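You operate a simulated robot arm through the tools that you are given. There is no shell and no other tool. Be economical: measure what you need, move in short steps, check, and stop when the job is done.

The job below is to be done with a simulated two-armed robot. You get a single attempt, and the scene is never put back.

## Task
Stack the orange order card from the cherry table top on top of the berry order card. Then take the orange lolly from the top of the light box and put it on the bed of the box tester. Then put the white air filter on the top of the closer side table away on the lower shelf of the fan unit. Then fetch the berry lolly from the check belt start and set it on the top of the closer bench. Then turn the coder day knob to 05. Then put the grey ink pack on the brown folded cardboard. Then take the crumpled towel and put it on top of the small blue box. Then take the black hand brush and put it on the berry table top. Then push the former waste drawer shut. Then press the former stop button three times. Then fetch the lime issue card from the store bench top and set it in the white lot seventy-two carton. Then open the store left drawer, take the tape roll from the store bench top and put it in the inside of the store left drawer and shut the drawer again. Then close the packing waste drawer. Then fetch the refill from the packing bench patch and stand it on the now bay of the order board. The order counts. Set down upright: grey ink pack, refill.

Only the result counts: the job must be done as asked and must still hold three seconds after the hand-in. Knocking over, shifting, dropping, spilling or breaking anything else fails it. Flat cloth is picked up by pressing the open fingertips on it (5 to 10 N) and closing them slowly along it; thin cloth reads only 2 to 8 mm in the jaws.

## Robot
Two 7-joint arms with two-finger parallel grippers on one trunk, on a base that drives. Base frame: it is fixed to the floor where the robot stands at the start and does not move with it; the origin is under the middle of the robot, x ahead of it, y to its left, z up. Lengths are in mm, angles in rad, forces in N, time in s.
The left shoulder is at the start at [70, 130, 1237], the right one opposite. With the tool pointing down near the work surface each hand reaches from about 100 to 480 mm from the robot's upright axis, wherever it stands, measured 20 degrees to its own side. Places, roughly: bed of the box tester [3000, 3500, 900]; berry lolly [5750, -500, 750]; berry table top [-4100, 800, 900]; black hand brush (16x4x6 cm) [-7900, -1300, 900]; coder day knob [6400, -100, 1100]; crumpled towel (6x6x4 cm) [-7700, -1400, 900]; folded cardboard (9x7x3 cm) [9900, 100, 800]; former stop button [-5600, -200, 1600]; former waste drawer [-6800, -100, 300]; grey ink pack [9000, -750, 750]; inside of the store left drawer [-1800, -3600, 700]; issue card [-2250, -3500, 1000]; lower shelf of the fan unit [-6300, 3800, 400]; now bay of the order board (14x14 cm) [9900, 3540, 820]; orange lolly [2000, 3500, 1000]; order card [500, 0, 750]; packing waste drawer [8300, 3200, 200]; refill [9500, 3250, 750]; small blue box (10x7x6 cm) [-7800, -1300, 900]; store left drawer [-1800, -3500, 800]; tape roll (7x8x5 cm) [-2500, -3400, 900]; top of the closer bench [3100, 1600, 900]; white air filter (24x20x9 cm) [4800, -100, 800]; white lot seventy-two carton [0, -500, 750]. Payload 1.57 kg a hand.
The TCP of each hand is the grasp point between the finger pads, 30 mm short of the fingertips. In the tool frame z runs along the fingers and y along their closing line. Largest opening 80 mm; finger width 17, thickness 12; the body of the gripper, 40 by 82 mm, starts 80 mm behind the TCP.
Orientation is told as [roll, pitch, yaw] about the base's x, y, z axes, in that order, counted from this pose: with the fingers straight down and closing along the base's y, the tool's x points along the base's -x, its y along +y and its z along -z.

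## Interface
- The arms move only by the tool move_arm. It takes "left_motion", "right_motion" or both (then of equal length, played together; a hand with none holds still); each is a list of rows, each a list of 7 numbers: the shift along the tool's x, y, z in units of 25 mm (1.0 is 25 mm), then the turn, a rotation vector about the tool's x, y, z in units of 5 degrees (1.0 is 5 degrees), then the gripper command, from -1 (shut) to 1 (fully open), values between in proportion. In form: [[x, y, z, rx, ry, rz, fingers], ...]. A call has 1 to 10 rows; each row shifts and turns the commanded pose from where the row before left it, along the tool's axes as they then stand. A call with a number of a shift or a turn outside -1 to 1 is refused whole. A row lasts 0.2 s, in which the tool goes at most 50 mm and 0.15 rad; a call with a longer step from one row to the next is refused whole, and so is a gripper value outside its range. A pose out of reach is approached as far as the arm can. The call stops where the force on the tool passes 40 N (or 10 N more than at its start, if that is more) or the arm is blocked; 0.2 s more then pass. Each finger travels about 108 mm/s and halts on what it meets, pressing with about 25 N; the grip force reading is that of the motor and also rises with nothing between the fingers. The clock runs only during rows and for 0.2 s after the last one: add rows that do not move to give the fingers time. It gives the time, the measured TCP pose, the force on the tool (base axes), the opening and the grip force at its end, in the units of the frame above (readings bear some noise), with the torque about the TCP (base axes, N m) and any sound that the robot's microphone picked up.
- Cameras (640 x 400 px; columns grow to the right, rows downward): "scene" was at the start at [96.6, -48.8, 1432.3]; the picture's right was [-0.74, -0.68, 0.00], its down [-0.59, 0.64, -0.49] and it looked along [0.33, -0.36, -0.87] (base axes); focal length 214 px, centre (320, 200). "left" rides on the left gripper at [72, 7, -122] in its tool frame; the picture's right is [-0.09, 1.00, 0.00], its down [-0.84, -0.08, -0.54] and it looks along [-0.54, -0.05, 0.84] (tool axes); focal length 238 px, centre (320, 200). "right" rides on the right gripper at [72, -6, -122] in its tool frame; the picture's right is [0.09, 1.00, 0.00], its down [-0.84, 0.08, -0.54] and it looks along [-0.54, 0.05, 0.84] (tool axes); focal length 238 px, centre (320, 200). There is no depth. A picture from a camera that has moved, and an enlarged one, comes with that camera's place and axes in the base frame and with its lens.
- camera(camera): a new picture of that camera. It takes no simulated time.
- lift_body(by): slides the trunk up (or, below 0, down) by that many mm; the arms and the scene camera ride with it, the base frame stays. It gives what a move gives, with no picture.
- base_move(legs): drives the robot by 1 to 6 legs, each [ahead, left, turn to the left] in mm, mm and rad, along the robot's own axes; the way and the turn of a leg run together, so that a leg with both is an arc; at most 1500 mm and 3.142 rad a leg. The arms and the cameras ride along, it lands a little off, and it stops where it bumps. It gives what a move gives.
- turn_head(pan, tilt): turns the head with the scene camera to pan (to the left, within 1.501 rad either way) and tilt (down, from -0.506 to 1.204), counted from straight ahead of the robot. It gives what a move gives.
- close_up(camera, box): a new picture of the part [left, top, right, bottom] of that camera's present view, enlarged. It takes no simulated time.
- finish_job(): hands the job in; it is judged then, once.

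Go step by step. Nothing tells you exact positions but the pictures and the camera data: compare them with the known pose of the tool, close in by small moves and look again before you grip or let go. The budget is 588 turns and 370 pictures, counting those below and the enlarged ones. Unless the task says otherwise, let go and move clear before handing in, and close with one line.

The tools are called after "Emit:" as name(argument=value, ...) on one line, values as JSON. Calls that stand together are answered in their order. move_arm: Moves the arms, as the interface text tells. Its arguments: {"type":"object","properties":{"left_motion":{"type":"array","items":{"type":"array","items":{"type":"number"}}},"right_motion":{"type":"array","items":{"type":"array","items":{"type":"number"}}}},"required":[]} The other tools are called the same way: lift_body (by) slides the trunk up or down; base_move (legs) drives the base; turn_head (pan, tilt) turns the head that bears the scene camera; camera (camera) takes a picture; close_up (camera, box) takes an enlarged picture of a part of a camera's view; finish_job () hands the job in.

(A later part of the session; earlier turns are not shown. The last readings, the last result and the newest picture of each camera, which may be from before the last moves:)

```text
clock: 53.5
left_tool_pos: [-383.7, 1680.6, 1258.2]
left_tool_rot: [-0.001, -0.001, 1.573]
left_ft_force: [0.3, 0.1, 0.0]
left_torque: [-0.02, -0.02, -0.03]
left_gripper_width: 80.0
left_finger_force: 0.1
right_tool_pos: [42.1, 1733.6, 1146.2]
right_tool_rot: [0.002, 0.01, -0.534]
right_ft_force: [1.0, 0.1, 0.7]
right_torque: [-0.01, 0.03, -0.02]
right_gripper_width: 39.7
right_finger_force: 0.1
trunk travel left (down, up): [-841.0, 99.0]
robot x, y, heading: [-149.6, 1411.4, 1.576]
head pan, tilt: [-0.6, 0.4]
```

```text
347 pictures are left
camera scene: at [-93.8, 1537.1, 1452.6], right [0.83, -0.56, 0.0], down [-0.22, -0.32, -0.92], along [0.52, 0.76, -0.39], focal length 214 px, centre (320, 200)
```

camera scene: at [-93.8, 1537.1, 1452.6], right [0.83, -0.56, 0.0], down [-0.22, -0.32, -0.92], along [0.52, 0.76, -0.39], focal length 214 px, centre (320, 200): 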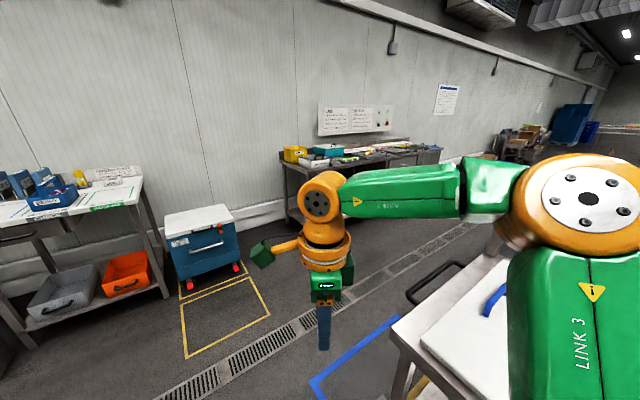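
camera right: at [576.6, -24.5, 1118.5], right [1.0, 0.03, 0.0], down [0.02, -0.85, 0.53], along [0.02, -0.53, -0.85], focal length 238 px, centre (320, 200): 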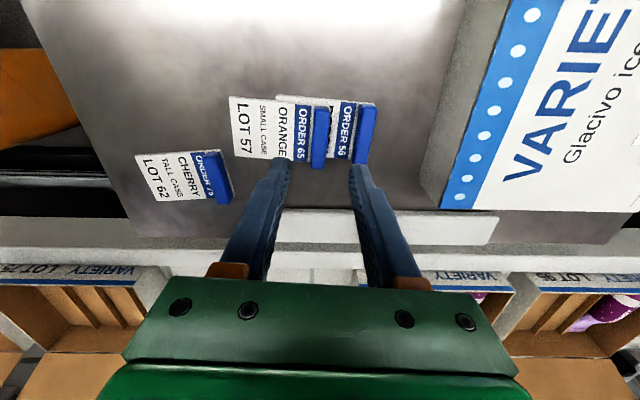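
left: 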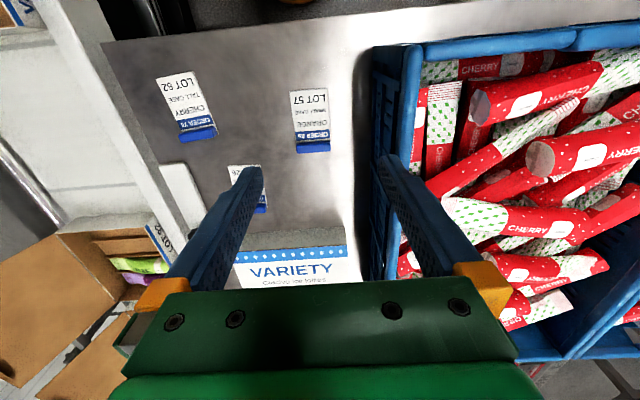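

The check bench with the light box stands by the far wall on the right. I'll drive out of the aisle and look along the way to the right.

Emit:
base_move(legs=[[1150, 0, 0]])

Emit:
turn_head(pan=-1.1, tilt=0.35)

Emit:
camera(camera="scene")

```text
clock: 59.4
left_tool_pos: [-387.1, 2834.4, 1258.8]
left_tool_rot: [-0.001, -0.002, 1.576]
left_ft_force: [0.6, -0.2, -0.9]
left_torque: [0.0, 0.01, 0.01]
left_gripper_width: 80.0
left_finger_force: 0.0
right_tool_pos: [38.6, 2890.1, 1144.7]
right_tool_rot: [0.003, 0.011, -0.53]
right_ft_force: [0.3, 0.2, 0.2]
right_torque: [0.0, 0.01, 0.0]
right_gripper_width: 40.1
right_finger_force: 0.1
trunk travel left (down, up): [-841.0, 99.0]
robot x, y, heading: [-149.0, 2567.9, 1.573]
head pan, tilt: [-0.6, 0.4]
```

```text
clock: 60.3
left_tool_pos: [-387.3, 2835.1, 1259.1]
left_tool_rot: [-0.001, -0.001, 1.576]
left_ft_force: [-0.2, -0.3, -0.6]
left_torque: [0.03, -0.01, -0.01]
left_gripper_width: 79.9
left_finger_force: 0.0
right_tool_pos: [38.2, 2890.5, 1145.3]
right_tool_rot: [0.0, 0.008, -0.531]
right_ft_force: [0.0, -0.6, 0.4]
right_torque: [0.04, -0.02, -0.03]
right_gripper_width: 39.9
right_finger_force: 0.1
trunk travel left (down, up): [-841.0, 99.0]
robot x, y, heading: [-149.1, 2568.0, 1.576]
head pan, tilt: [-1.1, 0.351]
```

```text
346 pictures are left
camera scene: at [-66.5, 2660.2, 1457.1], right [0.46, -0.89, 0.0], down [-0.31, -0.16, -0.94], along [0.83, 0.43, -0.34], focal length 214 px, centre (320, 200)
```

scene: 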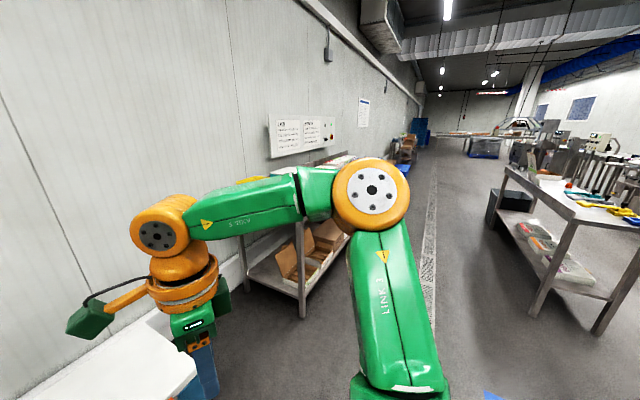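

The corridor along +x is clear. I'll slide right to about x=1750, keeping the robot facing the wall bench.

Emit:
base_move(legs=[[0, -1000, 0], [0, -900, 0]])

Emit:
turn_head(pan=-0.3, tilt=0.5)

Emit:
camera(camera="scene")

```text
clock: 69.9
left_tool_pos: [1510.7, 2850.4, 1258.7]
left_tool_rot: [-0.002, -0.002, 1.582]
left_ft_force: [-0.5, 0.1, 0.7]
left_torque: [0.02, -0.03, 0.02]
left_gripper_width: 80.1
left_finger_force: 0.0
right_tool_pos: [1936.6, 2910.7, 1146.1]
right_tool_rot: [0.002, 0.009, -0.524]
right_ft_force: [0.7, -0.1, 0.6]
right_torque: [-0.02, 0.02, 0.0]
right_gripper_width: 39.7
right_finger_force: 0.1
trunk travel left (down, up): [-841.0, 99.0]
robot x, y, heading: [1750.5, 2586.5, 1.58]
head pan, tilt: [-1.1, 0.351]
```

```text
clock: 71.0
left_tool_pos: [1511.1, 2850.9, 1257.7]
left_tool_rot: [-0.001, -0.002, 1.584]
left_ft_force: [-0.1, 0.7, -0.4]
left_torque: [0.0, 0.01, 0.01]
left_gripper_width: 79.8
left_finger_force: 0.1
right_tool_pos: [1936.3, 2908.9, 1146.1]
right_tool_rot: [0.002, 0.008, -0.524]
right_ft_force: [0.1, -0.7, 0.2]
right_torque: [0.0, -0.04, 0.01]
right_gripper_width: 40.1
right_finger_force: 0.1
trunk travel left (down, up): [-841.0, 99.0]
robot x, y, heading: [1746.1, 2583.2, 1.582]
head pan, tilt: [-0.3, 0.499]
```

```text
345 pictures are left
camera scene: at [1777.1, 2721.8, 1443.4], right [0.96, -0.29, 0.0], down [-0.14, -0.46, -0.88], along [0.25, 0.84, -0.48], focal length 214 px, centre (320, 200)
```

scene: 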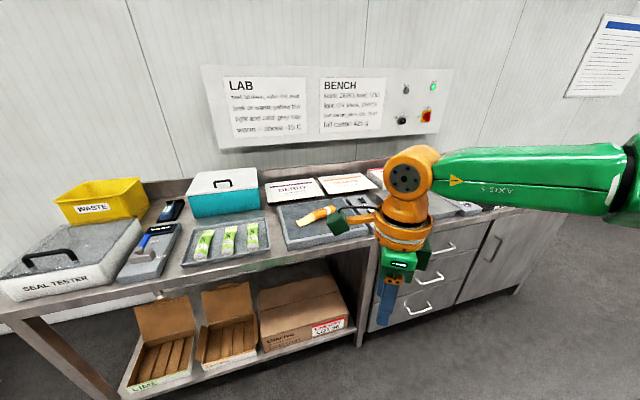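

The orange lolly lies on the light-box top near (2031, 3496). I'll drive to put it about 21° to the right-hand side.

Emit:
base_move(legs=[[0, -130, -0.01], [515, 0, 0]])

Emit:
camera(camera="right")

Emit:
camera(camera="scene")

```text
clock: 74.9
left_tool_pos: [1644.7, 3362.8, 1259.1]
left_tool_rot: [0.0, -0.004, 1.574]
left_ft_force: [0.2, -0.7, 0.7]
left_torque: [0.02, 0.01, 0.0]
left_gripper_width: 80.1
left_finger_force: 0.2
right_tool_pos: [2072.0, 3418.4, 1146.1]
right_tool_rot: [0.002, 0.01, -0.536]
right_ft_force: [0.7, -0.7, 0.4]
right_torque: [0.0, 0.02, 0.02]
right_gripper_width: 40.0
right_finger_force: 0.1
trunk travel left (down, up): [-841.0, 99.0]
robot x, y, heading: [1879.6, 3098.4, 1.573]
head pan, tilt: [-0.3, 0.499]
```

```text
344 pictures are left
camera right: at [2005.8, 3448.6, 1269.0], right [0.43, 0.9, 0.0], down [0.76, -0.36, 0.53], along [0.48, -0.23, -0.85], focal length 238 px, centre (320, 200)
```

right: 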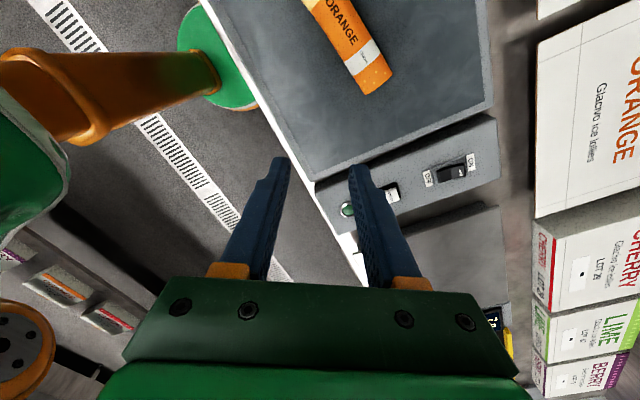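

```text
343 pictures are left
camera scene: at [1909.8, 3231.6, 1443.6], right [0.96, -0.29, 0.0], down [-0.14, -0.46, -0.88], along [0.26, 0.84, -0.48], focal length 214 px, centre (320, 200)
```

scene: 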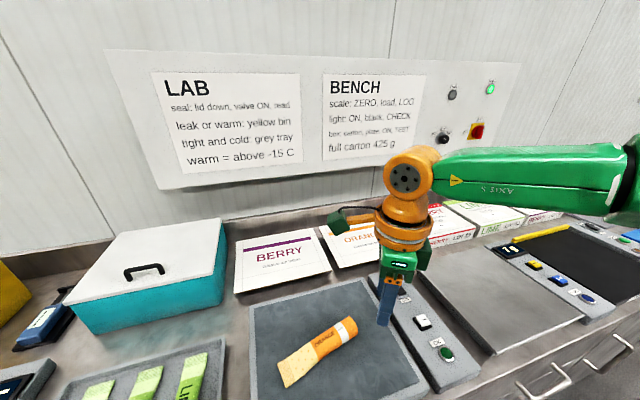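

The lolly runs from about (1916, 3456) to (2057, 3498) at z≈928. I'll slide the base 50 mm left and turn the jaws across the lolly.

Emit:
base_move(legs=[[0, 50, 0]])

Emit:
move_arm(right_motion=[[0, 0, 0, 0, 0, -0.946, 0], [0, 0, 0, 0, 0, -0.946, 0], [0, 0, 0, 0, 0, -0.946, 0], [0, 0, 0, 0, 0, -0.946, 0], [0, 0, 0, 0, 0, -0.946, 0.5], [0, 0, 0, 0, 0, -0.946, 0.5], [0, 0, 0, 0, 0, -0.946, 0.5], [0, 0, 0, 0, 0, -0.946, 1], [0, 0, 0, 0, 0, -0.946, 1], [0, 0, 0, 0, 0, -0.946, 1]])

Emit:
move_arm(right_motion=[[0, 0.9, 0.7, 0, 0, 0, 1], [0.1, 0.9, 0.7, 0, 0, 0, 1], [0, 0.8, 0.8, 0, 0, 0, 1], [0, 0, 0.8, 0, 0, 0, 1], [0, 0, 0.8, 0, 0, 0, 1], [0, 0, 0, 0, 0, 0, 1]])

Emit:
camera(camera="right")

```text
clock: 75.8
left_tool_pos: [1606.1, 3365.5, 1260.0]
left_tool_rot: [0.006, -0.002, 1.574]
left_ft_force: [0.0, 0.3, 0.3]
left_torque: [0.01, 0.04, 0.02]
left_gripper_width: 80.4
left_finger_force: 0.1
right_tool_pos: [2030.8, 3419.5, 1143.4]
right_tool_rot: [-0.004, 0.016, -0.534]
right_ft_force: [1.1, 0.0, 0.0]
right_torque: [0.0, 0.09, 0.0]
right_gripper_width: 40.1
right_finger_force: 0.0
trunk travel left (down, up): [-841.0, 99.0]
robot x, y, heading: [1834.0, 3101.6, 1.57]
head pan, tilt: [-0.3, 0.499]
```

```text
clock: 78.0
left_tool_pos: [1596.8, 3365.1, 1258.1]
left_tool_rot: [-0.001, -0.002, 1.573]
left_ft_force: [-0.1, 0.2, 0.2]
left_torque: [0.02, 0.0, 0.01]
left_gripper_width: 80.0
left_finger_force: 0.1
right_tool_pos: [2022.1, 3419.4, 1146.1]
right_tool_rot: [0.007, 0.005, 0.293]
right_ft_force: [0.0, 0.3, 0.4]
right_torque: [0.02, -0.01, 0.01]
right_gripper_width: 79.7
right_finger_force: 0.1
trunk travel left (down, up): [-841.0, 99.0]
robot x, y, heading: [1830.0, 3096.0, 1.569]
head pan, tilt: [-0.3, 0.499]
```

```text
clock: 79.4
left_tool_pos: [1596.8, 3365.1, 1258.4]
left_tool_rot: [0.0, -0.002, 1.575]
left_ft_force: [0.2, 0.2, 0.0]
left_torque: [-0.01, -0.02, 0.01]
left_gripper_width: 80.0
left_finger_force: 0.1
right_tool_pos: [2000.2, 3480.7, 1050.6]
right_tool_rot: [0.006, 0.005, 0.29]
right_ft_force: [0.6, 0.2, -0.6]
right_torque: [0.01, 0.01, 0.0]
right_gripper_width: 79.7
right_finger_force: 0.1
trunk travel left (down, up): [-841.0, 99.0]
robot x, y, heading: [1834.6, 3096.2, 1.573]
head pan, tilt: [-0.3, 0.499]
```

```text
342 pictures are left
camera right: at [1931.4, 3454.8, 1173.6], right [-0.38, 0.93, 0.01], down [0.78, 0.31, 0.54], along [0.5, 0.21, -0.84], focal length 238 px, centre (320, 200)
```

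right: 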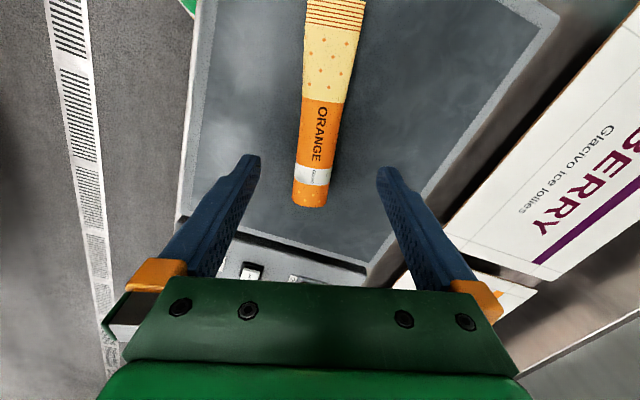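

Emit:
move_arm(right_motion=[[-0.65, 0.05, 0.8, 0, 0, 0.3, 1], [-0.65, 0.05, 0.8, 0, 0, 0.3, 1], [0, 0, 0.8, 0, 0, 0, 1], [0, 0, 0.6, 0, 0, 0, 1], [0, 0, 0, 0, 0, 0, 1]])

Emit:
camera(camera="right")

```text
clock: 80.6
left_tool_pos: [1595.9, 3364.1, 1257.7]
left_tool_rot: [-0.001, -0.001, 1.575]
left_ft_force: [-0.2, 0.0, -0.3]
left_torque: [0.01, 0.02, -0.01]
left_gripper_width: 80.0
left_finger_force: 0.1
right_tool_pos: [2030.1, 3492.3, 975.8]
right_tool_rot: [0.009, 0.007, 0.24]
right_ft_force: [0.3, -0.2, -0.9]
right_torque: [-0.03, -0.01, 0.03]
right_gripper_width: 80.0
right_finger_force: 0.1
trunk travel left (down, up): [-841.0, 99.0]
robot x, y, heading: [1828.4, 3099.8, 1.57]
head pan, tilt: [-0.3, 0.499]
```

```text
341 pictures are left
camera right: at [1961.3, 3469.0, 1097.9], right [-0.33, 0.95, 0.01], down [0.8, 0.27, 0.54], along [0.51, 0.18, -0.84], focal length 238 px, centre (320, 200)
```

right: 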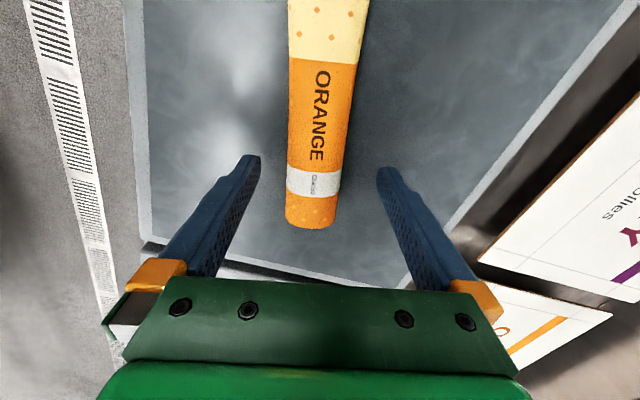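

Emit:
move_arm(right_motion=[[0, 0, 0.4, 0, 0, 0, 1], [0, 0, 0.3, 0, 0, 0, 1], [0, 0, 0.2, 0, 0, 0, 1], [0, 0, 0.2, 0, 0, 0, 1], [0, 0, 0, 0, 0, 0, 1]])

Emit:
camera(camera="right")

```text
clock: 81.8
left_tool_pos: [1595.3, 3360.2, 1259.9]
left_tool_rot: [-0.003, -0.007, 1.574]
left_ft_force: [-0.8, -0.3, 0.0]
left_torque: [-0.01, -0.04, 0.0]
left_gripper_width: 80.0
left_finger_force: 0.1
right_tool_pos: [2028.9, 3492.1, 952.2]
right_tool_rot: [0.019, -0.001, 0.239]
right_ft_force: [7.4, 0.1, 29.9]
right_torque: [-1.49, -0.52, 0.27]
right_gripper_width: 80.1
right_finger_force: 0.0
trunk travel left (down, up): [-841.0, 99.0]
robot x, y, heading: [1833.2, 3095.5, 1.569]
head pan, tilt: [-0.3, 0.499]
stopped in row 5 (right hand): the force on the tool passed its limit at 44 N (the readings are from after the stop); the commanded pose is now the measured one
```

```text
340 pictures are left
camera right: at [1960.3, 3467.4, 1074.7], right [-0.33, 0.95, 0.02], down [0.8, 0.26, 0.54], along [0.51, 0.19, -0.84], focal length 238 px, centre (320, 200)
```

right: 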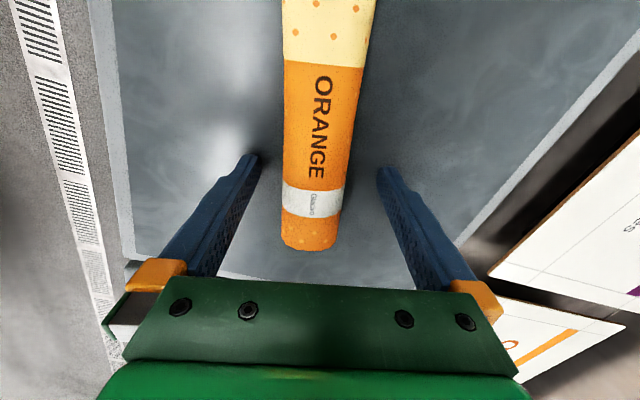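

The fingers touch the surface at TCP z≈952. I'll back up 4 mm, close on the lolly and lift.

Emit:
move_arm(right_motion=[[0, 0, -0.16, 0, 0, 0, 1], [0, 0, 0, 0, 0, 0, 0.2], [0, 0, 0, 0, 0, 0, -0.2], [0, 0, 0, 0, 0, 0, -0.5], [0, 0, 0, 0, 0, 0, -0.5], [0, 0, -0.5, 0, 0, 0, -0.5], [0, 0, -1, 0, 0, 0, -0.5], [0, 0, -1, 0, 0, 0, -0.5], [0, 0, -1, 0, 0, 0, -0.5], [0, 0, -1, 0, 0, 0, -0.5]])

Emit:
camera(camera="right")

```text
clock: 84.0
left_tool_pos: [1597.7, 3364.5, 1259.1]
left_tool_rot: [-0.002, -0.001, 1.573]
left_ft_force: [0.0, 1.0, -0.7]
left_torque: [-0.01, 0.02, 0.01]
left_gripper_width: 80.1
left_finger_force: 0.0
right_tool_pos: [2032.3, 3493.0, 1065.6]
right_tool_rot: [0.014, 0.002, 0.238]
right_ft_force: [0.7, 0.3, -1.0]
right_torque: [0.0, -0.03, 0.01]
right_gripper_width: 37.9
right_finger_force: 25.3
trunk travel left (down, up): [-841.0, 99.0]
robot x, y, heading: [1832.2, 3098.6, 1.571]
head pan, tilt: [-0.3, 0.499]
```

```text
339 pictures are left
camera right: at [1962.3, 3468.7, 1188.4], right [-0.33, 0.95, 0.01], down [0.8, 0.27, 0.54], along [0.51, 0.19, -0.84], focal length 238 px, centre (320, 200)
```

right: 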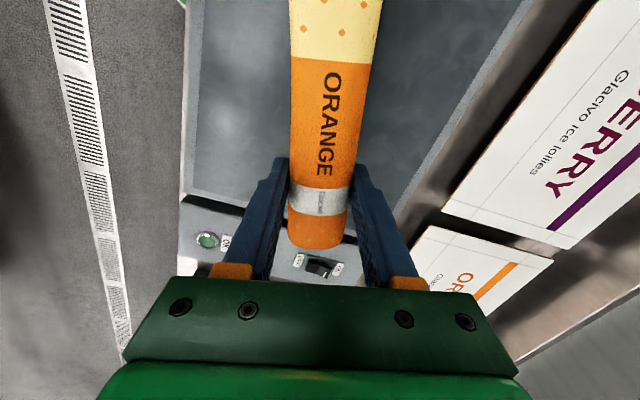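

The lolly is held. I'll back up and slide right, then look at the box tester.

Emit:
base_move(legs=[[-350, 0, 0], [0, -850, 0]])

Emit:
turn_head(pan=-0.2, tilt=0.55)

Emit:
camera(camera="scene")

```text
clock: 90.3
left_tool_pos: [2444.5, 3016.1, 1257.7]
left_tool_rot: [-0.004, -0.002, 1.572]
left_ft_force: [0.9, -0.1, 0.4]
left_torque: [0.0, 0.04, -0.01]
left_gripper_width: 80.0
left_finger_force: 0.1
right_tool_pos: [2879.1, 3142.5, 1066.3]
right_tool_rot: [0.013, 0.004, 0.236]
right_ft_force: [0.2, 0.1, -1.6]
right_torque: [-0.02, -0.05, 0.01]
right_gripper_width: 37.8
right_finger_force: 24.7
trunk travel left (down, up): [-841.0, 99.0]
robot x, y, heading: [2683.5, 2748.9, 1.571]
head pan, tilt: [-0.3, 0.499]
```

```text
clock: 91.0
left_tool_pos: [2444.0, 3016.9, 1258.4]
left_tool_rot: [-0.002, 0.0, 1.57]
left_ft_force: [0.4, -0.2, -0.5]
left_torque: [0.01, -0.01, 0.0]
left_gripper_width: 80.3
left_finger_force: 0.1
right_tool_pos: [2880.2, 3144.2, 1066.0]
right_tool_rot: [0.014, 0.003, 0.237]
right_ft_force: [-0.2, -0.3, -0.1]
right_torque: [0.02, -0.03, 0.01]
right_gripper_width: 37.9
right_finger_force: 25.0
trunk travel left (down, up): [-841.0, 99.0]
robot x, y, heading: [2676.4, 2746.1, 1.566]
head pan, tilt: [-0.201, 0.55]
```

```text
338 pictures are left
camera scene: at [2699.0, 2885.9, 1438.8], right [0.98, -0.2, 0.0], down [-0.1, -0.51, -0.85], along [0.17, 0.84, -0.52], focal length 214 px, centre (320, 200)
```

scene: 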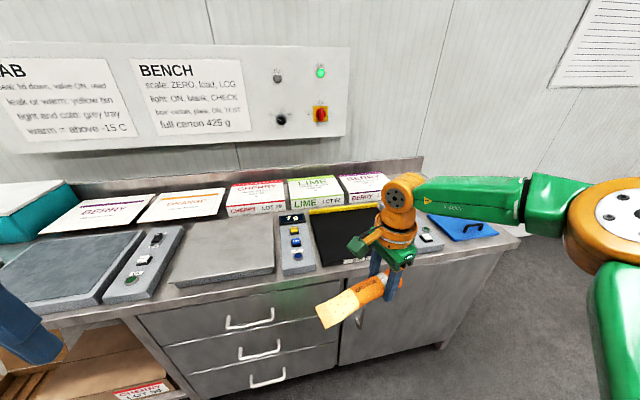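

Emit:
close_up(camera="scene", box=[260, 160, 520, 320])

```text
2.46 times, centred on (390, 240) of scene
camera zoom: at [2699.0, 2885.9, 1438.8], right [0.98, -0.2, 0.0], down [-0.1, -0.51, -0.85], along [0.17, 0.84, -0.52], focal length 528 px, centre (148, 102)
```

zoom: 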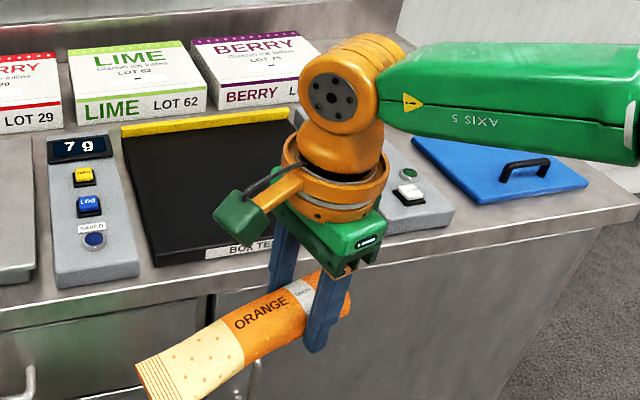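

The "BOX TEST" label confirms the black bed, centered near (2930, 3470). I'll drive so the hand lands over it.

Emit:
base_move(legs=[[0, -62, 0], [328, 0, 0]])

Emit:
camera(camera="right")

Emit:
camera(camera="scene")

```text
clock: 93.7
left_tool_pos: [2508.7, 3338.0, 1258.3]
left_tool_rot: [-0.001, -0.005, 1.572]
left_ft_force: [0.3, -0.9, -0.6]
left_torque: [-0.02, -0.03, 0.0]
left_gripper_width: 80.2
left_finger_force: 0.1
right_tool_pos: [2943.5, 3464.9, 1067.4]
right_tool_rot: [0.015, 0.003, 0.238]
right_ft_force: [1.0, -0.4, -0.8]
right_torque: [0.01, -0.03, 0.0]
right_gripper_width: 37.9
right_finger_force: 25.4
trunk travel left (down, up): [-841.0, 99.0]
robot x, y, heading: [2741.0, 3070.3, 1.566]
head pan, tilt: [-0.201, 0.55]
```

```text
336 pictures are left
camera right: at [2873.4, 3441.1, 1188.8], right [-0.32, 0.95, 0.02], down [0.8, 0.26, 0.54], along [0.51, 0.19, -0.84], focal length 238 px, centre (320, 200)
```

right: 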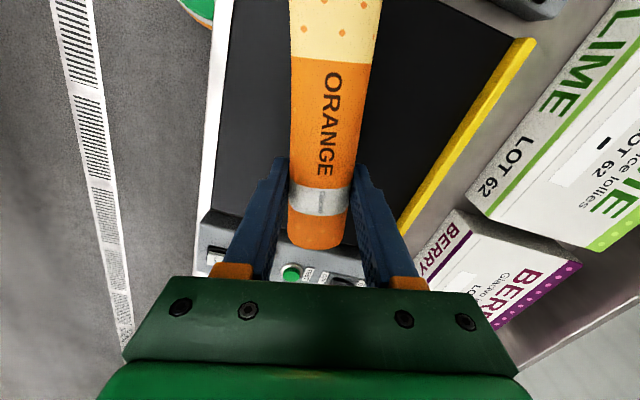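

```text
335 pictures are left
camera scene: at [2762.2, 3206.8, 1439.1], right [0.98, -0.2, 0.0], down [-0.1, -0.51, -0.85], along [0.17, 0.84, -0.52], focal length 214 px, centre (320, 200)
```

scene: 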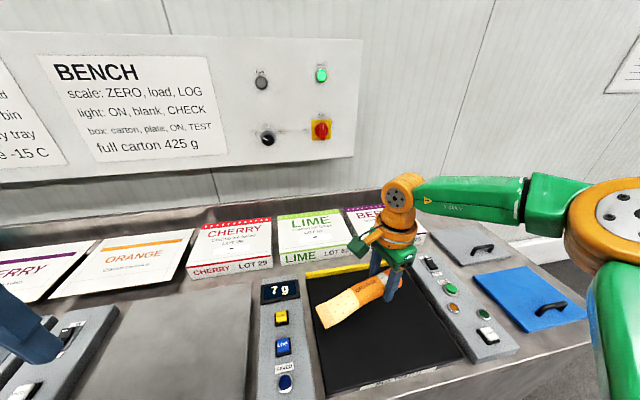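

The drop point is over the bed. I'll lower, with a slow final approach.

Emit:
move_arm(right_motion=[[0, 0, 0.9, 0, 0, 0, -0.5], [0, 0, 0.9, 0, 0, 0, -0.5], [0, 0, 0.9, 0, 0, 0, -0.5], [0, 0, 0.8, 0, 0, 0, -0.5], [0, 0, 0.1, 0, 0, 0, -0.5], [0, 0, 0.1, 0, 0, 0, -0.5], [0, 0, 0.1, 0, 0, 0, -0.5]])

```text
clock: 95.3
left_tool_pos: [2507.2, 3340.7, 1257.9]
left_tool_rot: [0.0, -0.002, 1.571]
left_ft_force: [-0.5, -0.1, 0.3]
left_torque: [0.01, -0.03, -0.02]
left_gripper_width: 80.0
left_finger_force: 0.2
right_tool_pos: [2943.4, 3468.7, 971.1]
right_tool_rot: [0.014, 0.004, 0.238]
right_ft_force: [0.0, 0.3, -1.2]
right_torque: [0.03, -0.03, 0.0]
right_gripper_width: 38.2
right_finger_force: 24.7
trunk travel left (down, up): [-841.0, 99.0]
robot x, y, heading: [2740.7, 3070.5, 1.564]
head pan, tilt: [-0.201, 0.55]
```

Emit:
move_arm(right_motion=[[0, 0, 0.15, 0, 0, 0, -0.5], [0, 0, 0.15, 0, 0, 0, -0.5], [0, 0, 0.1, 0, 0, 0, -0.5], [0, 0, 0.1, 0, 0, 0, -0.5], [0, 0, 0, 0, 0, 0, -0.5]])

Emit:
camera(camera="right")

```text
clock: 96.5
left_tool_pos: [2508.2, 3340.5, 1258.7]
left_tool_rot: [0.0, -0.003, 1.572]
left_ft_force: [0.1, -0.2, -0.2]
left_torque: [-0.01, 0.0, 0.03]
left_gripper_width: 80.1
left_finger_force: 0.0
right_tool_pos: [2941.6, 3469.3, 958.2]
right_tool_rot: [0.014, 0.003, 0.237]
right_ft_force: [0.4, 0.3, -0.8]
right_torque: [-0.01, -0.05, -0.03]
right_gripper_width: 37.9
right_finger_force: 24.7
trunk travel left (down, up): [-841.0, 99.0]
robot x, y, heading: [2744.0, 3074.6, 1.573]
head pan, tilt: [-0.201, 0.55]
```

```text
334 pictures are left
camera right: at [2873.2, 3444.9, 1080.0], right [-0.32, 0.95, 0.01], down [0.8, 0.27, 0.54], along [0.51, 0.19, -0.84], focal length 238 px, centre (320, 200)
```

right: 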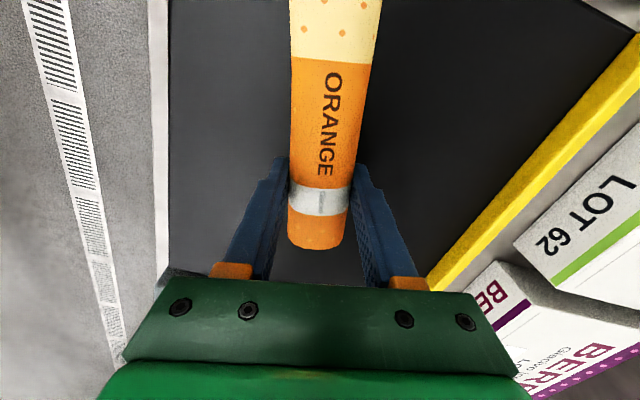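

Emit:
move_arm(right_motion=[[0, 0, 0.1, 0, 0, 0, -0.5], [0, 0, 0.1, 0, 0, 0, -0.5], [0, 0, 0.1, 0, 0, 0, -0.5], [0, 0, 0.1, 0, 0, 0, -0.5], [0, 0, 0.1, 0, 0, 0, -0.5], [0, 0, 0, 0, 0, 0, -0.5]])

```text
clock: 97.9
left_tool_pos: [2507.7, 3341.4, 1258.5]
left_tool_rot: [-0.001, -0.001, 1.57]
left_ft_force: [-0.5, 0.7, 0.3]
left_torque: [0.02, 0.01, -0.02]
left_gripper_width: 80.1
left_finger_force: 0.0
right_tool_pos: [2942.8, 3469.7, 945.7]
right_tool_rot: [0.015, 0.004, 0.236]
right_ft_force: [0.7, 0.3, -1.2]
right_torque: [0.03, -0.04, 0.01]
right_gripper_width: 37.9
right_finger_force: 25.3
trunk travel left (down, up): [-841.0, 99.0]
robot x, y, heading: [2744.8, 3070.7, 1.57]
head pan, tilt: [-0.201, 0.55]
```

Emit:
move_arm(right_motion=[[0, 0, 0.1, 0, 0, 0, -0.5], [0, 0, 0.1, 0, 0, 0, -0.5], [0, 0, 0.1, 0, 0, 0, -0.5], [0, 0, 0.1, 0, 0, 0, -0.5], [0, 0, 0.1, 0, 0, 0, -0.5], [0, 0, 0, 0, 0, 0, -0.5]])

```text
clock: 99.3
left_tool_pos: [2507.7, 3340.4, 1258.8]
left_tool_rot: [-0.001, 0.0, 1.571]
left_ft_force: [0.3, -0.5, 0.4]
left_torque: [-0.02, -0.01, -0.01]
left_gripper_width: 80.1
left_finger_force: 0.0
right_tool_pos: [2943.6, 3467.0, 937.4]
right_tool_rot: [0.014, 0.003, 0.237]
right_ft_force: [-1.2, 0.3, -0.5]
right_torque: [0.0, -0.01, -0.05]
right_gripper_width: 37.9
right_finger_force: 25.4
right hand out of reach, approached as far as the arm can: row 5
trunk travel left (down, up): [-841.0, 99.0]
robot x, y, heading: [2740.5, 3071.2, 1.573]
head pan, tilt: [-0.201, 0.55]
```

Emit:
lift_body(by=-8)

Emit:
camera(camera="right")

```text
clock: 99.8
left_tool_pos: [2507.4, 3337.5, 1253.4]
left_tool_rot: [-0.002, -0.007, 1.57]
left_ft_force: [-0.5, -1.1, 0.1]
left_torque: [0.02, -0.04, 0.0]
left_gripper_width: 80.0
left_finger_force: 0.1
right_tool_pos: [2942.9, 3465.8, 934.7]
right_tool_rot: [0.027, 0.0, 0.236]
right_ft_force: [1.1, -6.3, 14.1]
right_torque: [-0.66, -0.08, 0.0]
right_gripper_width: 38.5
right_finger_force: 25.3
trunk travel left (down, up): [-835.0, 105.0]
robot x, y, heading: [2746.9, 3075.5, 1.569]
head pan, tilt: [-0.201, 0.55]
stopped: the force on the tool passed its limit at 47 N (the readings are from after the stop); the commanded pose is now the measured one
```

```text
333 pictures are left
camera right: at [2873.7, 3440.7, 1057.6], right [-0.32, 0.95, 0.03], down [0.8, 0.26, 0.54], along [0.51, 0.2, -0.84], focal length 238 px, centre (320, 200)
```

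right: 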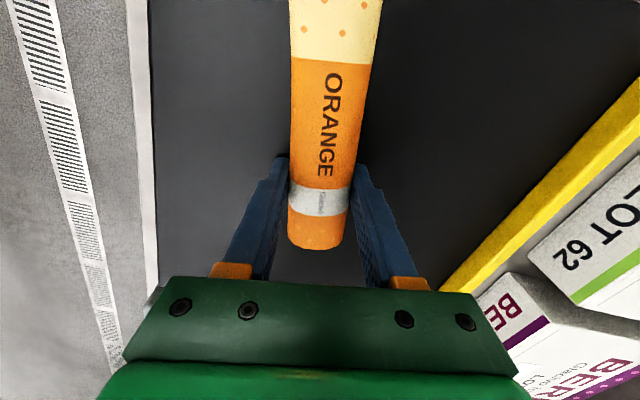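

Contact with the bed. I'll open the jaws, lift clear and check.

Emit:
move_arm(right_motion=[[0, 0, 0, 0, 0, 0, 0], [0, 0, 0, 0, 0, 0, 0.6], [0, 0, 0, 0, 0, 0, 0.8], [0, 0, -0.6, 0, 0, 0, 0.8], [0, 0, -1, 0, 0, 0, 0.8], [0, 0, -1, 0, 0, 0, 0.8], [0, 0, -1, 0, 0, 0, 0.8], [0, 0, -1, 0, 0, 0, 0.8], [0, 0, -1, 0, 0, 0, 0.8], [0, 0, -1, 0, 0, 0, 0.8]])

Emit:
camera(camera="right")

```text
clock: 100.6
left_tool_pos: [2504.4, 3341.5, 1251.3]
left_tool_rot: [-0.004, -0.001, 1.57]
left_ft_force: [0.0, -0.5, -1.0]
left_torque: [0.03, 0.02, 0.0]
left_gripper_width: 80.1
left_finger_force: 0.1
right_tool_pos: [2940.4, 3476.2, 936.6]
right_tool_rot: [0.041, -0.002, 0.237]
right_ft_force: [-1.3, 9.9, 16.5]
right_torque: [-0.4, -0.14, 0.04]
right_gripper_width: 62.9
right_finger_force: 0.0
trunk travel left (down, up): [-835.0, 105.0]
robot x, y, heading: [2740.2, 3073.6, 1.568]
head pan, tilt: [-0.201, 0.55]
stopped in row 3 (right hand): the force on the tool passed its limit at 43 N (the readings are from after the stop); the commanded pose is now the measured one
```

```text
332 pictures are left
camera right: at [2871.5, 3448.5, 1058.2], right [-0.32, 0.94, 0.04], down [0.8, 0.25, 0.55], along [0.51, 0.21, -0.84], focal length 238 px, centre (320, 200)
```

right: 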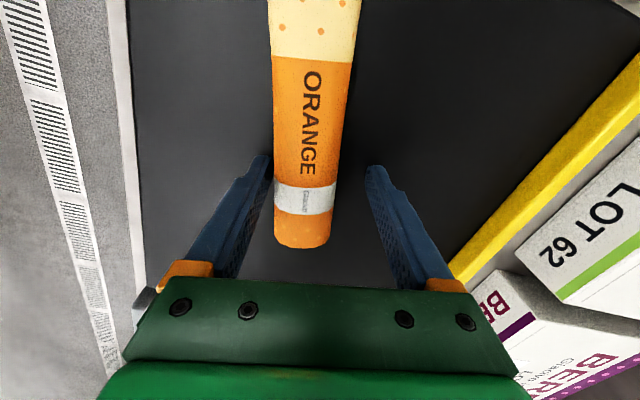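

Emit:
move_arm(right_motion=[[0, 0, -0.3, 0, 0, 0, 0.7], [0, 0, -0.6, 0, 0, 0, 0.8], [0, 0, -1, 0, 0, 0, 0.8], [0, 0, -1, 0, 0, 0, 0.8], [0, 0, -1, 0, 0, 0, 0.8], [0, 0, -1, 0, 0, 0, 0.8], [0, 0, -1, 0, 0, 0, 0.8], [0, 0, -1, 0, 0, 0, 0.8]])

Emit:
camera(camera="right")

```text
clock: 102.4
left_tool_pos: [2507.3, 3340.9, 1252.6]
left_tool_rot: [-0.002, -0.002, 1.571]
left_ft_force: [-0.3, 0.8, -0.6]
left_torque: [0.0, 0.01, 0.01]
left_gripper_width: 80.1
left_finger_force: 0.0
right_tool_pos: [2944.4, 3466.7, 1108.5]
right_tool_rot: [0.036, 0.0, 0.238]
right_ft_force: [-0.8, -0.7, 0.4]
right_torque: [0.02, -0.01, 0.0]
right_gripper_width: 71.9
right_finger_force: 0.0
trunk travel left (down, up): [-835.0, 105.0]
robot x, y, heading: [2743.9, 3074.5, 1.566]
head pan, tilt: [-0.201, 0.55]
```

```text
331 pictures are left
camera right: at [2876.0, 3439.8, 1230.9], right [-0.32, 0.95, 0.04], down [0.8, 0.25, 0.55], along [0.51, 0.21, -0.84], focal length 238 px, centre (320, 200)
```

right: 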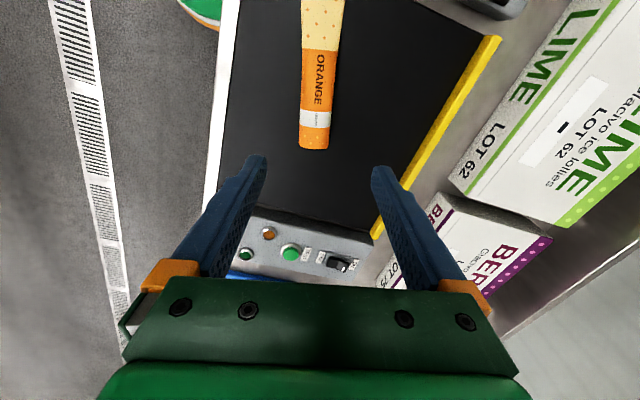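

The lolly rests on the bed. Next is the air filter near (4800, -100). I'll back away from the bench, turn right and look toward it.

Emit:
base_move(legs=[[-450, 0, 0], [0, 0, -1.571]])

Emit:
turn_head(pan=-0.5, tilt=0.25)

Emit:
camera(camera="scene")

```text
clock: 108.9
left_tool_pos: [3006.7, 2863.5, 1252.2]
left_tool_rot: [-0.002, -0.003, 0.016]
left_ft_force: [0.1, -0.5, 0.3]
left_torque: [0.02, -0.02, 0.02]
left_gripper_width: 79.9
left_finger_force: 0.1
right_tool_pos: [3140.5, 2427.9, 1109.3]
right_tool_rot: [0.034, 0.0, -1.318]
right_ft_force: [0.5, -1.0, -0.3]
right_torque: [0.0, -0.01, -0.01]
right_gripper_width: 72.0
right_finger_force: 0.3
trunk travel left (down, up): [-835.0, 105.0]
robot x, y, heading: [2741.4, 2628.0, 0.019]
head pan, tilt: [-0.201, 0.55]
```

```text
clock: 109.7
left_tool_pos: [3006.8, 2863.0, 1252.5]
left_tool_rot: [-0.002, -0.003, 0.015]
left_ft_force: [0.9, -0.5, 0.8]
left_torque: [0.0, 0.02, 0.0]
left_gripper_width: 79.7
left_finger_force: 0.0
right_tool_pos: [3139.8, 2427.9, 1109.0]
right_tool_rot: [0.033, -0.002, -1.317]
right_ft_force: [0.3, 0.9, 0.0]
right_torque: [0.03, -0.02, 0.0]
right_gripper_width: 72.0
right_finger_force: 0.1
trunk travel left (down, up): [-835.0, 105.0]
robot x, y, heading: [2739.5, 2625.8, 0.014]
head pan, tilt: [-0.499, 0.25]
```

```text
330 pictures are left
camera scene: at [2876.8, 2581.9, 1460.0], right [-0.47, -0.88, 0.0], down [-0.22, 0.12, -0.97], along [0.86, -0.45, -0.25], focal length 214 px, centre (320, 200)
```

scene: 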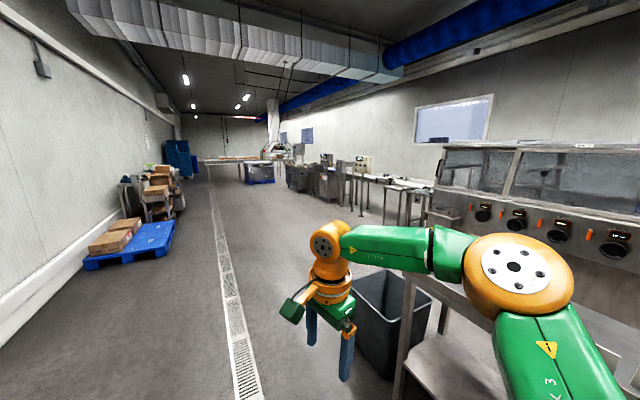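

The way ahead is clear with a bin and bench to the right. I'll go forward 1500 mm and look right.

Emit:
base_move(legs=[[1500, 0, 0]])

Emit:
turn_head(pan=-1.3, tilt=0.3)

Emit:
camera(camera="scene")

```text
clock: 117.1
left_tool_pos: [4498.3, 2890.0, 1251.9]
left_tool_rot: [-0.001, -0.003, 0.021]
left_ft_force: [0.5, 0.2, 0.4]
left_torque: [-0.02, 0.0, -0.01]
left_gripper_width: 80.1
left_finger_force: 0.0
right_tool_pos: [4632.5, 2456.0, 1109.1]
right_tool_rot: [0.037, 0.0, -1.314]
right_ft_force: [0.1, 0.3, -0.5]
right_torque: [0.0, -0.02, 0.0]
right_gripper_width: 72.1
right_finger_force: 0.1
trunk travel left (down, up): [-835.0, 105.0]
robot x, y, heading: [4232.9, 2653.1, 0.017]
head pan, tilt: [-0.499, 0.25]
```

```text
clock: 118.2
left_tool_pos: [4498.2, 2889.2, 1251.3]
left_tool_rot: [-0.002, -0.002, 0.022]
left_ft_force: [1.1, 0.7, -0.3]
left_torque: [-0.01, 0.07, 0.02]
left_gripper_width: 80.2
left_finger_force: 0.0
right_tool_pos: [4633.7, 2454.9, 1108.6]
right_tool_rot: [0.035, 0.001, -1.312]
right_ft_force: [-0.2, 0.6, -0.2]
right_torque: [0.04, 0.0, 0.02]
right_gripper_width: 72.2
right_finger_force: 0.1
trunk travel left (down, up): [-835.0, 105.0]
robot x, y, heading: [4235.4, 2650.5, 0.014]
head pan, tilt: [-1.3, 0.3]
```

```text
329 pictures are left
camera scene: at [4312.9, 2561.6, 1455.4], right [-0.96, -0.29, 0.0], down [-0.09, 0.28, -0.96], along [0.27, -0.92, -0.3], focal length 214 px, centre (320, 200)
```

scene: 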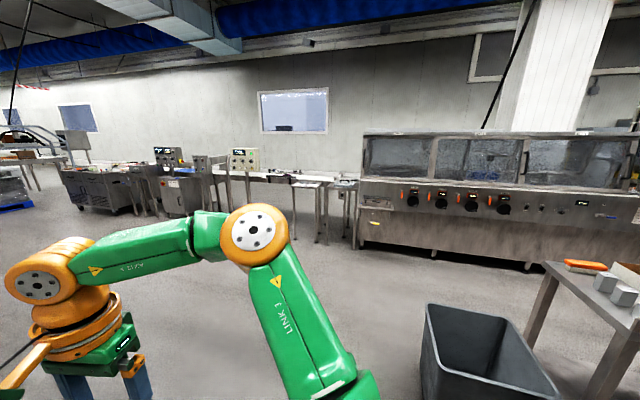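

Emit:
close_up(camera="scene", box=[150, 130, 380, 260])

```text
2.78 times, centred on (265, 195) of scene
camera zoom: at [4312.9, 2561.6, 1455.4], right [-0.96, -0.29, 0.0], down [-0.09, 0.28, -0.96], along [0.27, -0.92, -0.3], focal length 597 px, centre (473, 214)
```

zoom: 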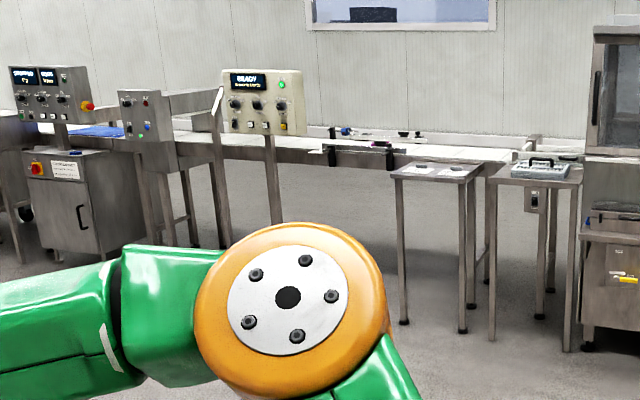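

The white filter with a black handle sits on a small table around (4780, -200). I'll drive to approach it from +y.

Emit:
base_move(legs=[[700, 0, 0], [0, 0, -1.588], [1500, 0, 0]])

Emit:
turn_head(pan=-0.2, tilt=0.55)

Emit:
camera(camera="scene")

```text
clock: 132.9
left_tool_pos: [5179.3, 903.4, 1252.5]
left_tool_rot: [-0.002, -0.003, -1.55]
left_ft_force: [-0.1, -0.4, -0.8]
left_torque: [0.02, 0.02, -0.02]
left_gripper_width: 80.2
left_finger_force: 0.1
right_tool_pos: [4742.9, 768.6, 1109.2]
right_tool_rot: [0.037, -0.001, -2.883]
right_ft_force: [-0.2, -0.1, -1.0]
right_torque: [-0.04, 0.01, -0.04]
right_gripper_width: 72.1
right_finger_force: 0.0
trunk travel left (down, up): [-835.0, 105.0]
robot x, y, heading: [4937.7, 1169.1, -1.555]
head pan, tilt: [-1.3, 0.3]
```

```text
clock: 134.2
left_tool_pos: [5179.0, 904.3, 1252.0]
left_tool_rot: [-0.002, -0.002, -1.548]
left_ft_force: [-0.2, 0.2, -0.2]
left_torque: [-0.03, -0.02, 0.0]
left_gripper_width: 79.9
left_finger_force: 0.1
right_tool_pos: [4743.9, 769.2, 1109.0]
right_tool_rot: [0.034, -0.001, -2.885]
right_ft_force: [0.0, 0.3, 0.5]
right_torque: [-0.02, -0.01, 0.03]
right_gripper_width: 72.2
right_finger_force: 0.0
trunk travel left (down, up): [-835.0, 105.0]
robot x, y, heading: [4941.9, 1163.7, -1.552]
head pan, tilt: [-0.201, 0.55]
```

```text
327 pictures are left
camera scene: at [4925.4, 1028.6, 1432.4], right [-0.98, 0.18, 0.0], down [0.09, 0.51, -0.85], along [-0.15, -0.84, -0.52], focal length 214 px, centre (320, 200)
```

scene: 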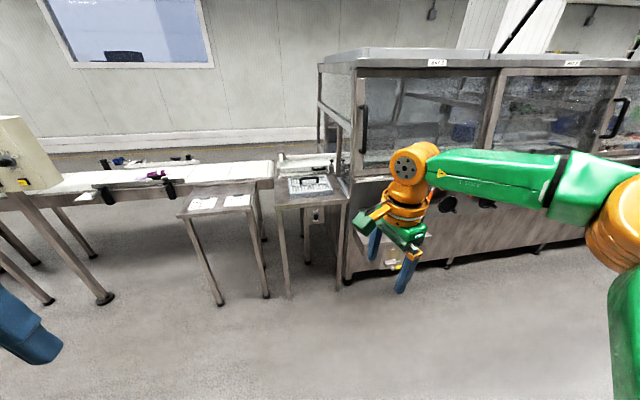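

The filter is near (4787, -86) on the small table with the big machine to its right. The left hand suits it better, so I'll tuck the right hand in, slide right and move closer.

Emit:
move_arm(right_motion=[[0.22, -0.86, -0.2, 0, 0, 0, 0], [0.22, -0.86, -0.2, 0, 0, 0, 0], [0.22, -0.86, -0.2, 0, 0, 0, 0], [0.22, -0.86, -0.2, 0, 0, 0, 0], [0.22, -0.86, -0.2, 0, 0, 0, 0], [0.22, -0.86, -0.2, 0, 0, 0, 0], [0.22, -0.86, -0.2, 0, 0, 0, 0], [0.22, -0.86, -0.2, 0, 0, 0, 0], [0.22, -0.86, -0.2, 0, 0, 0, 0]])

Emit:
base_move(legs=[[0, -280, -0.016], [600, 0, 0]])

Emit:
turn_head(pan=0.3, tilt=0.8)

Emit:
camera(camera="scene")

```text
clock: 136.2
left_tool_pos: [5179.2, 904.9, 1252.6]
left_tool_rot: [-0.002, -0.003, -1.55]
left_ft_force: [-0.5, 0.3, -0.3]
left_torque: [0.01, -0.02, -0.03]
left_gripper_width: 80.0
left_finger_force: 0.2
right_tool_pos: [4742.6, 971.9, 1146.5]
right_tool_rot: [0.036, 0.0, -2.881]
right_ft_force: [0.0, 0.2, 0.2]
right_torque: [-0.03, 0.01, 0.0]
right_gripper_width: 40.1
right_finger_force: 0.1
trunk travel left (down, up): [-835.0, 105.0]
robot x, y, heading: [4939.2, 1169.5, -1.549]
head pan, tilt: [-0.201, 0.55]
```

```text
clock: 141.2
left_tool_pos: [4899.2, 296.8, 1253.7]
left_tool_rot: [0.0, -0.004, -1.559]
left_ft_force: [0.0, 0.6, 0.1]
left_torque: [0.02, -0.03, 0.01]
left_gripper_width: 80.0
left_finger_force: 0.1
right_tool_pos: [4464.3, 366.3, 1146.6]
right_tool_rot: [0.036, -0.001, -2.891]
right_ft_force: [-0.1, 0.1, 0.3]
right_torque: [0.02, 0.01, 0.03]
right_gripper_width: 40.0
right_finger_force: 0.1
trunk travel left (down, up): [-835.0, 105.0]
robot x, y, heading: [4665.1, 560.9, -1.561]
head pan, tilt: [-0.201, 0.55]
```

```text
clock: 142.1
left_tool_pos: [4899.0, 294.5, 1251.1]
left_tool_rot: [-0.001, -0.002, -1.56]
left_ft_force: [-0.6, -1.0, 0.1]
left_torque: [-0.03, 0.0, 0.03]
left_gripper_width: 80.2
left_finger_force: 0.0
right_tool_pos: [4464.2, 365.3, 1145.5]
right_tool_rot: [0.034, 0.001, -2.892]
right_ft_force: [-0.5, 0.5, 0.2]
right_torque: [-0.04, -0.01, 0.02]
right_gripper_width: 40.0
right_finger_force: 0.1
trunk travel left (down, up): [-835.0, 105.0]
robot x, y, heading: [4658.0, 561.1, -1.56]
head pan, tilt: [0.3, 0.799]
```

```text
326 pictures are left
camera scene: at [4689.0, 433.5, 1411.0], right [-0.95, -0.3, 0.0], down [-0.22, 0.68, -0.7], along [0.21, -0.66, -0.72], focal length 214 px, centre (320, 200)
```

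scene: 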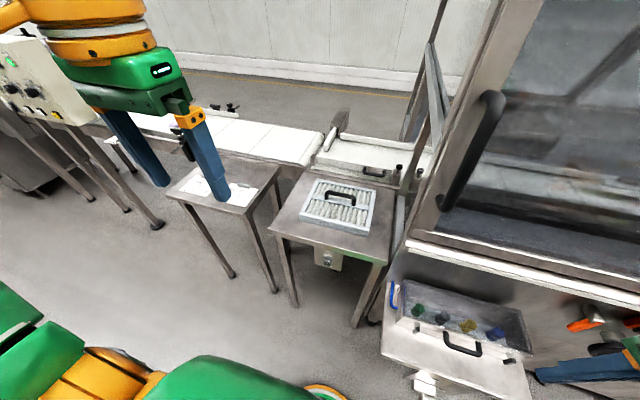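

Emit:
close_up(camera="scene", box=[260, 150, 420, 250])

```text
4.00 times, centred on (340, 200) of scene
camera zoom: at [4689.0, 433.5, 1411.0], right [-0.95, -0.3, 0.0], down [-0.22, 0.68, -0.7], along [0.21, -0.66, -0.72], focal length 858 px, centre (240, 200)
```

zoom: 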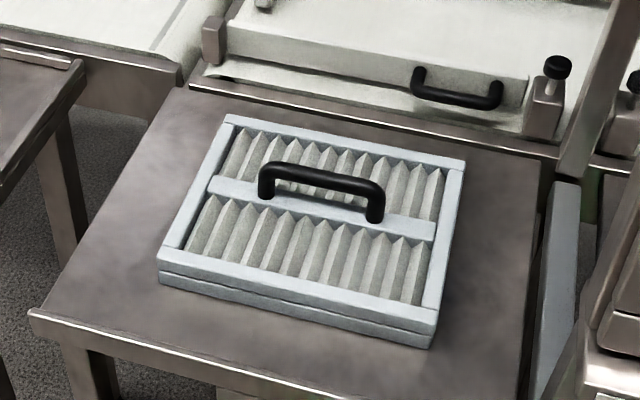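

The filter lies flat with its handle bar along x near (4782, -86, ~880). I'll drive a bit closer and turn the left hand so the jaws close across the bar.

Emit:
base_move(legs=[[215, 0, -0.01]])

Emit:
move_arm(left_motion=[[0, 0, 0, 0, 0, -1, 1], [0, 0, 0, 0, 0, -1, 1], [0, 0, 0, 0, 0, -1, 1], [0, 0, 0, 0, 0, -1, 1], [0, 0, 0, 0, 0, -1, 1], [0, 0, 0, 0, 0, -1, 1], [0, 0, 0, 0, 0, -1, 1], [0, 0, 0, 0, 0, -1, 1], [0, 0, 0, 0, 0, -1, 1], [0, 0, 0, 0, 0, -1, 1]])

Emit:
move_arm(left_motion=[[0, 0, 0, 0, 0, -1, 1], [0, 0, 0, 0, 0, -1, 1], [0, 0, 0, 0, 0, -1, 1], [0, 0, 0, 0, 0, -1, 1], [0, 0, 0, 0, 0, -1, 1], [0, 0, 0, 0, 0, -1, 1], [0, 0, 0, 0, 0, -1, 1], [0, 0, 0, 0, 0, -1, 1]])

Emit:
camera(camera="left")

```text
clock: 143.8
left_tool_pos: [4899.2, 85.2, 1254.5]
left_tool_rot: [-0.002, -0.005, -1.568]
left_ft_force: [0.1, -0.6, 0.1]
left_torque: [0.01, 0.01, 0.01]
left_gripper_width: 79.9
left_finger_force: 0.2
right_tool_pos: [4463.6, 159.0, 1146.8]
right_tool_rot: [0.039, -0.002, -2.901]
right_ft_force: [0.0, -0.1, -0.7]
right_torque: [-0.02, -0.01, 0.02]
right_gripper_width: 39.7
right_finger_force: 0.0
trunk travel left (down, up): [-835.0, 105.0]
robot x, y, heading: [4663.8, 352.1, -1.572]
head pan, tilt: [0.3, 0.799]
```

```text
clock: 146.0
left_tool_pos: [4899.3, 81.7, 1252.0]
left_tool_rot: [-0.004, -0.002, -0.694]
left_ft_force: [-0.8, 1.2, 0.2]
left_torque: [-0.01, 0.01, 0.02]
left_gripper_width: 80.2
left_finger_force: 0.1
right_tool_pos: [4462.8, 155.9, 1146.3]
right_tool_rot: [0.036, -0.001, -2.9]
right_ft_force: [0.2, -0.1, 0.1]
right_torque: [0.03, -0.02, -0.02]
right_gripper_width: 40.1
right_finger_force: 0.1
trunk travel left (down, up): [-835.0, 105.0]
robot x, y, heading: [4664.1, 350.3, -1.569]
head pan, tilt: [0.3, 0.799]
```

```text
clock: 147.8
left_tool_pos: [4898.5, 81.4, 1252.4]
left_tool_rot: [-0.002, 0.002, 0.006]
left_ft_force: [0.5, -0.7, 0.2]
left_torque: [0.02, -0.04, -0.01]
left_gripper_width: 80.1
left_finger_force: 0.1
right_tool_pos: [4463.1, 156.1, 1146.7]
right_tool_rot: [0.037, 0.001, -2.901]
right_ft_force: [0.0, 1.0, 0.4]
right_torque: [0.0, 0.03, 0.02]
right_gripper_width: 40.1
right_finger_force: 0.1
trunk travel left (down, up): [-835.0, 105.0]
robot x, y, heading: [4666.0, 349.7, -1.571]
head pan, tilt: [0.3, 0.799]
```

```text
324 pictures are left
camera left: at [4827.3, 87.8, 1374.7], right [0.09, 1.0, 0.0], down [0.84, -0.07, 0.54], along [0.54, -0.05, -0.84], focal length 238 px, centre (320, 200)
```

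left: 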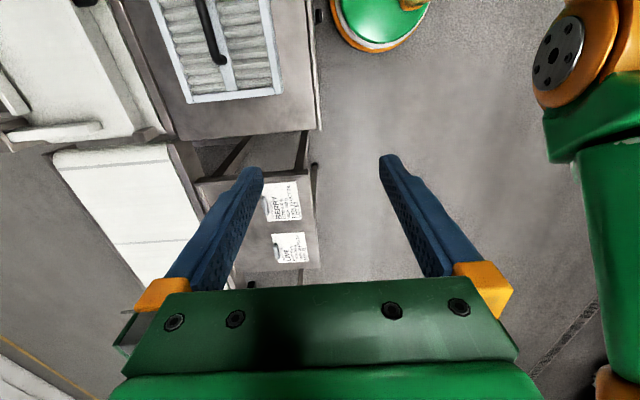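

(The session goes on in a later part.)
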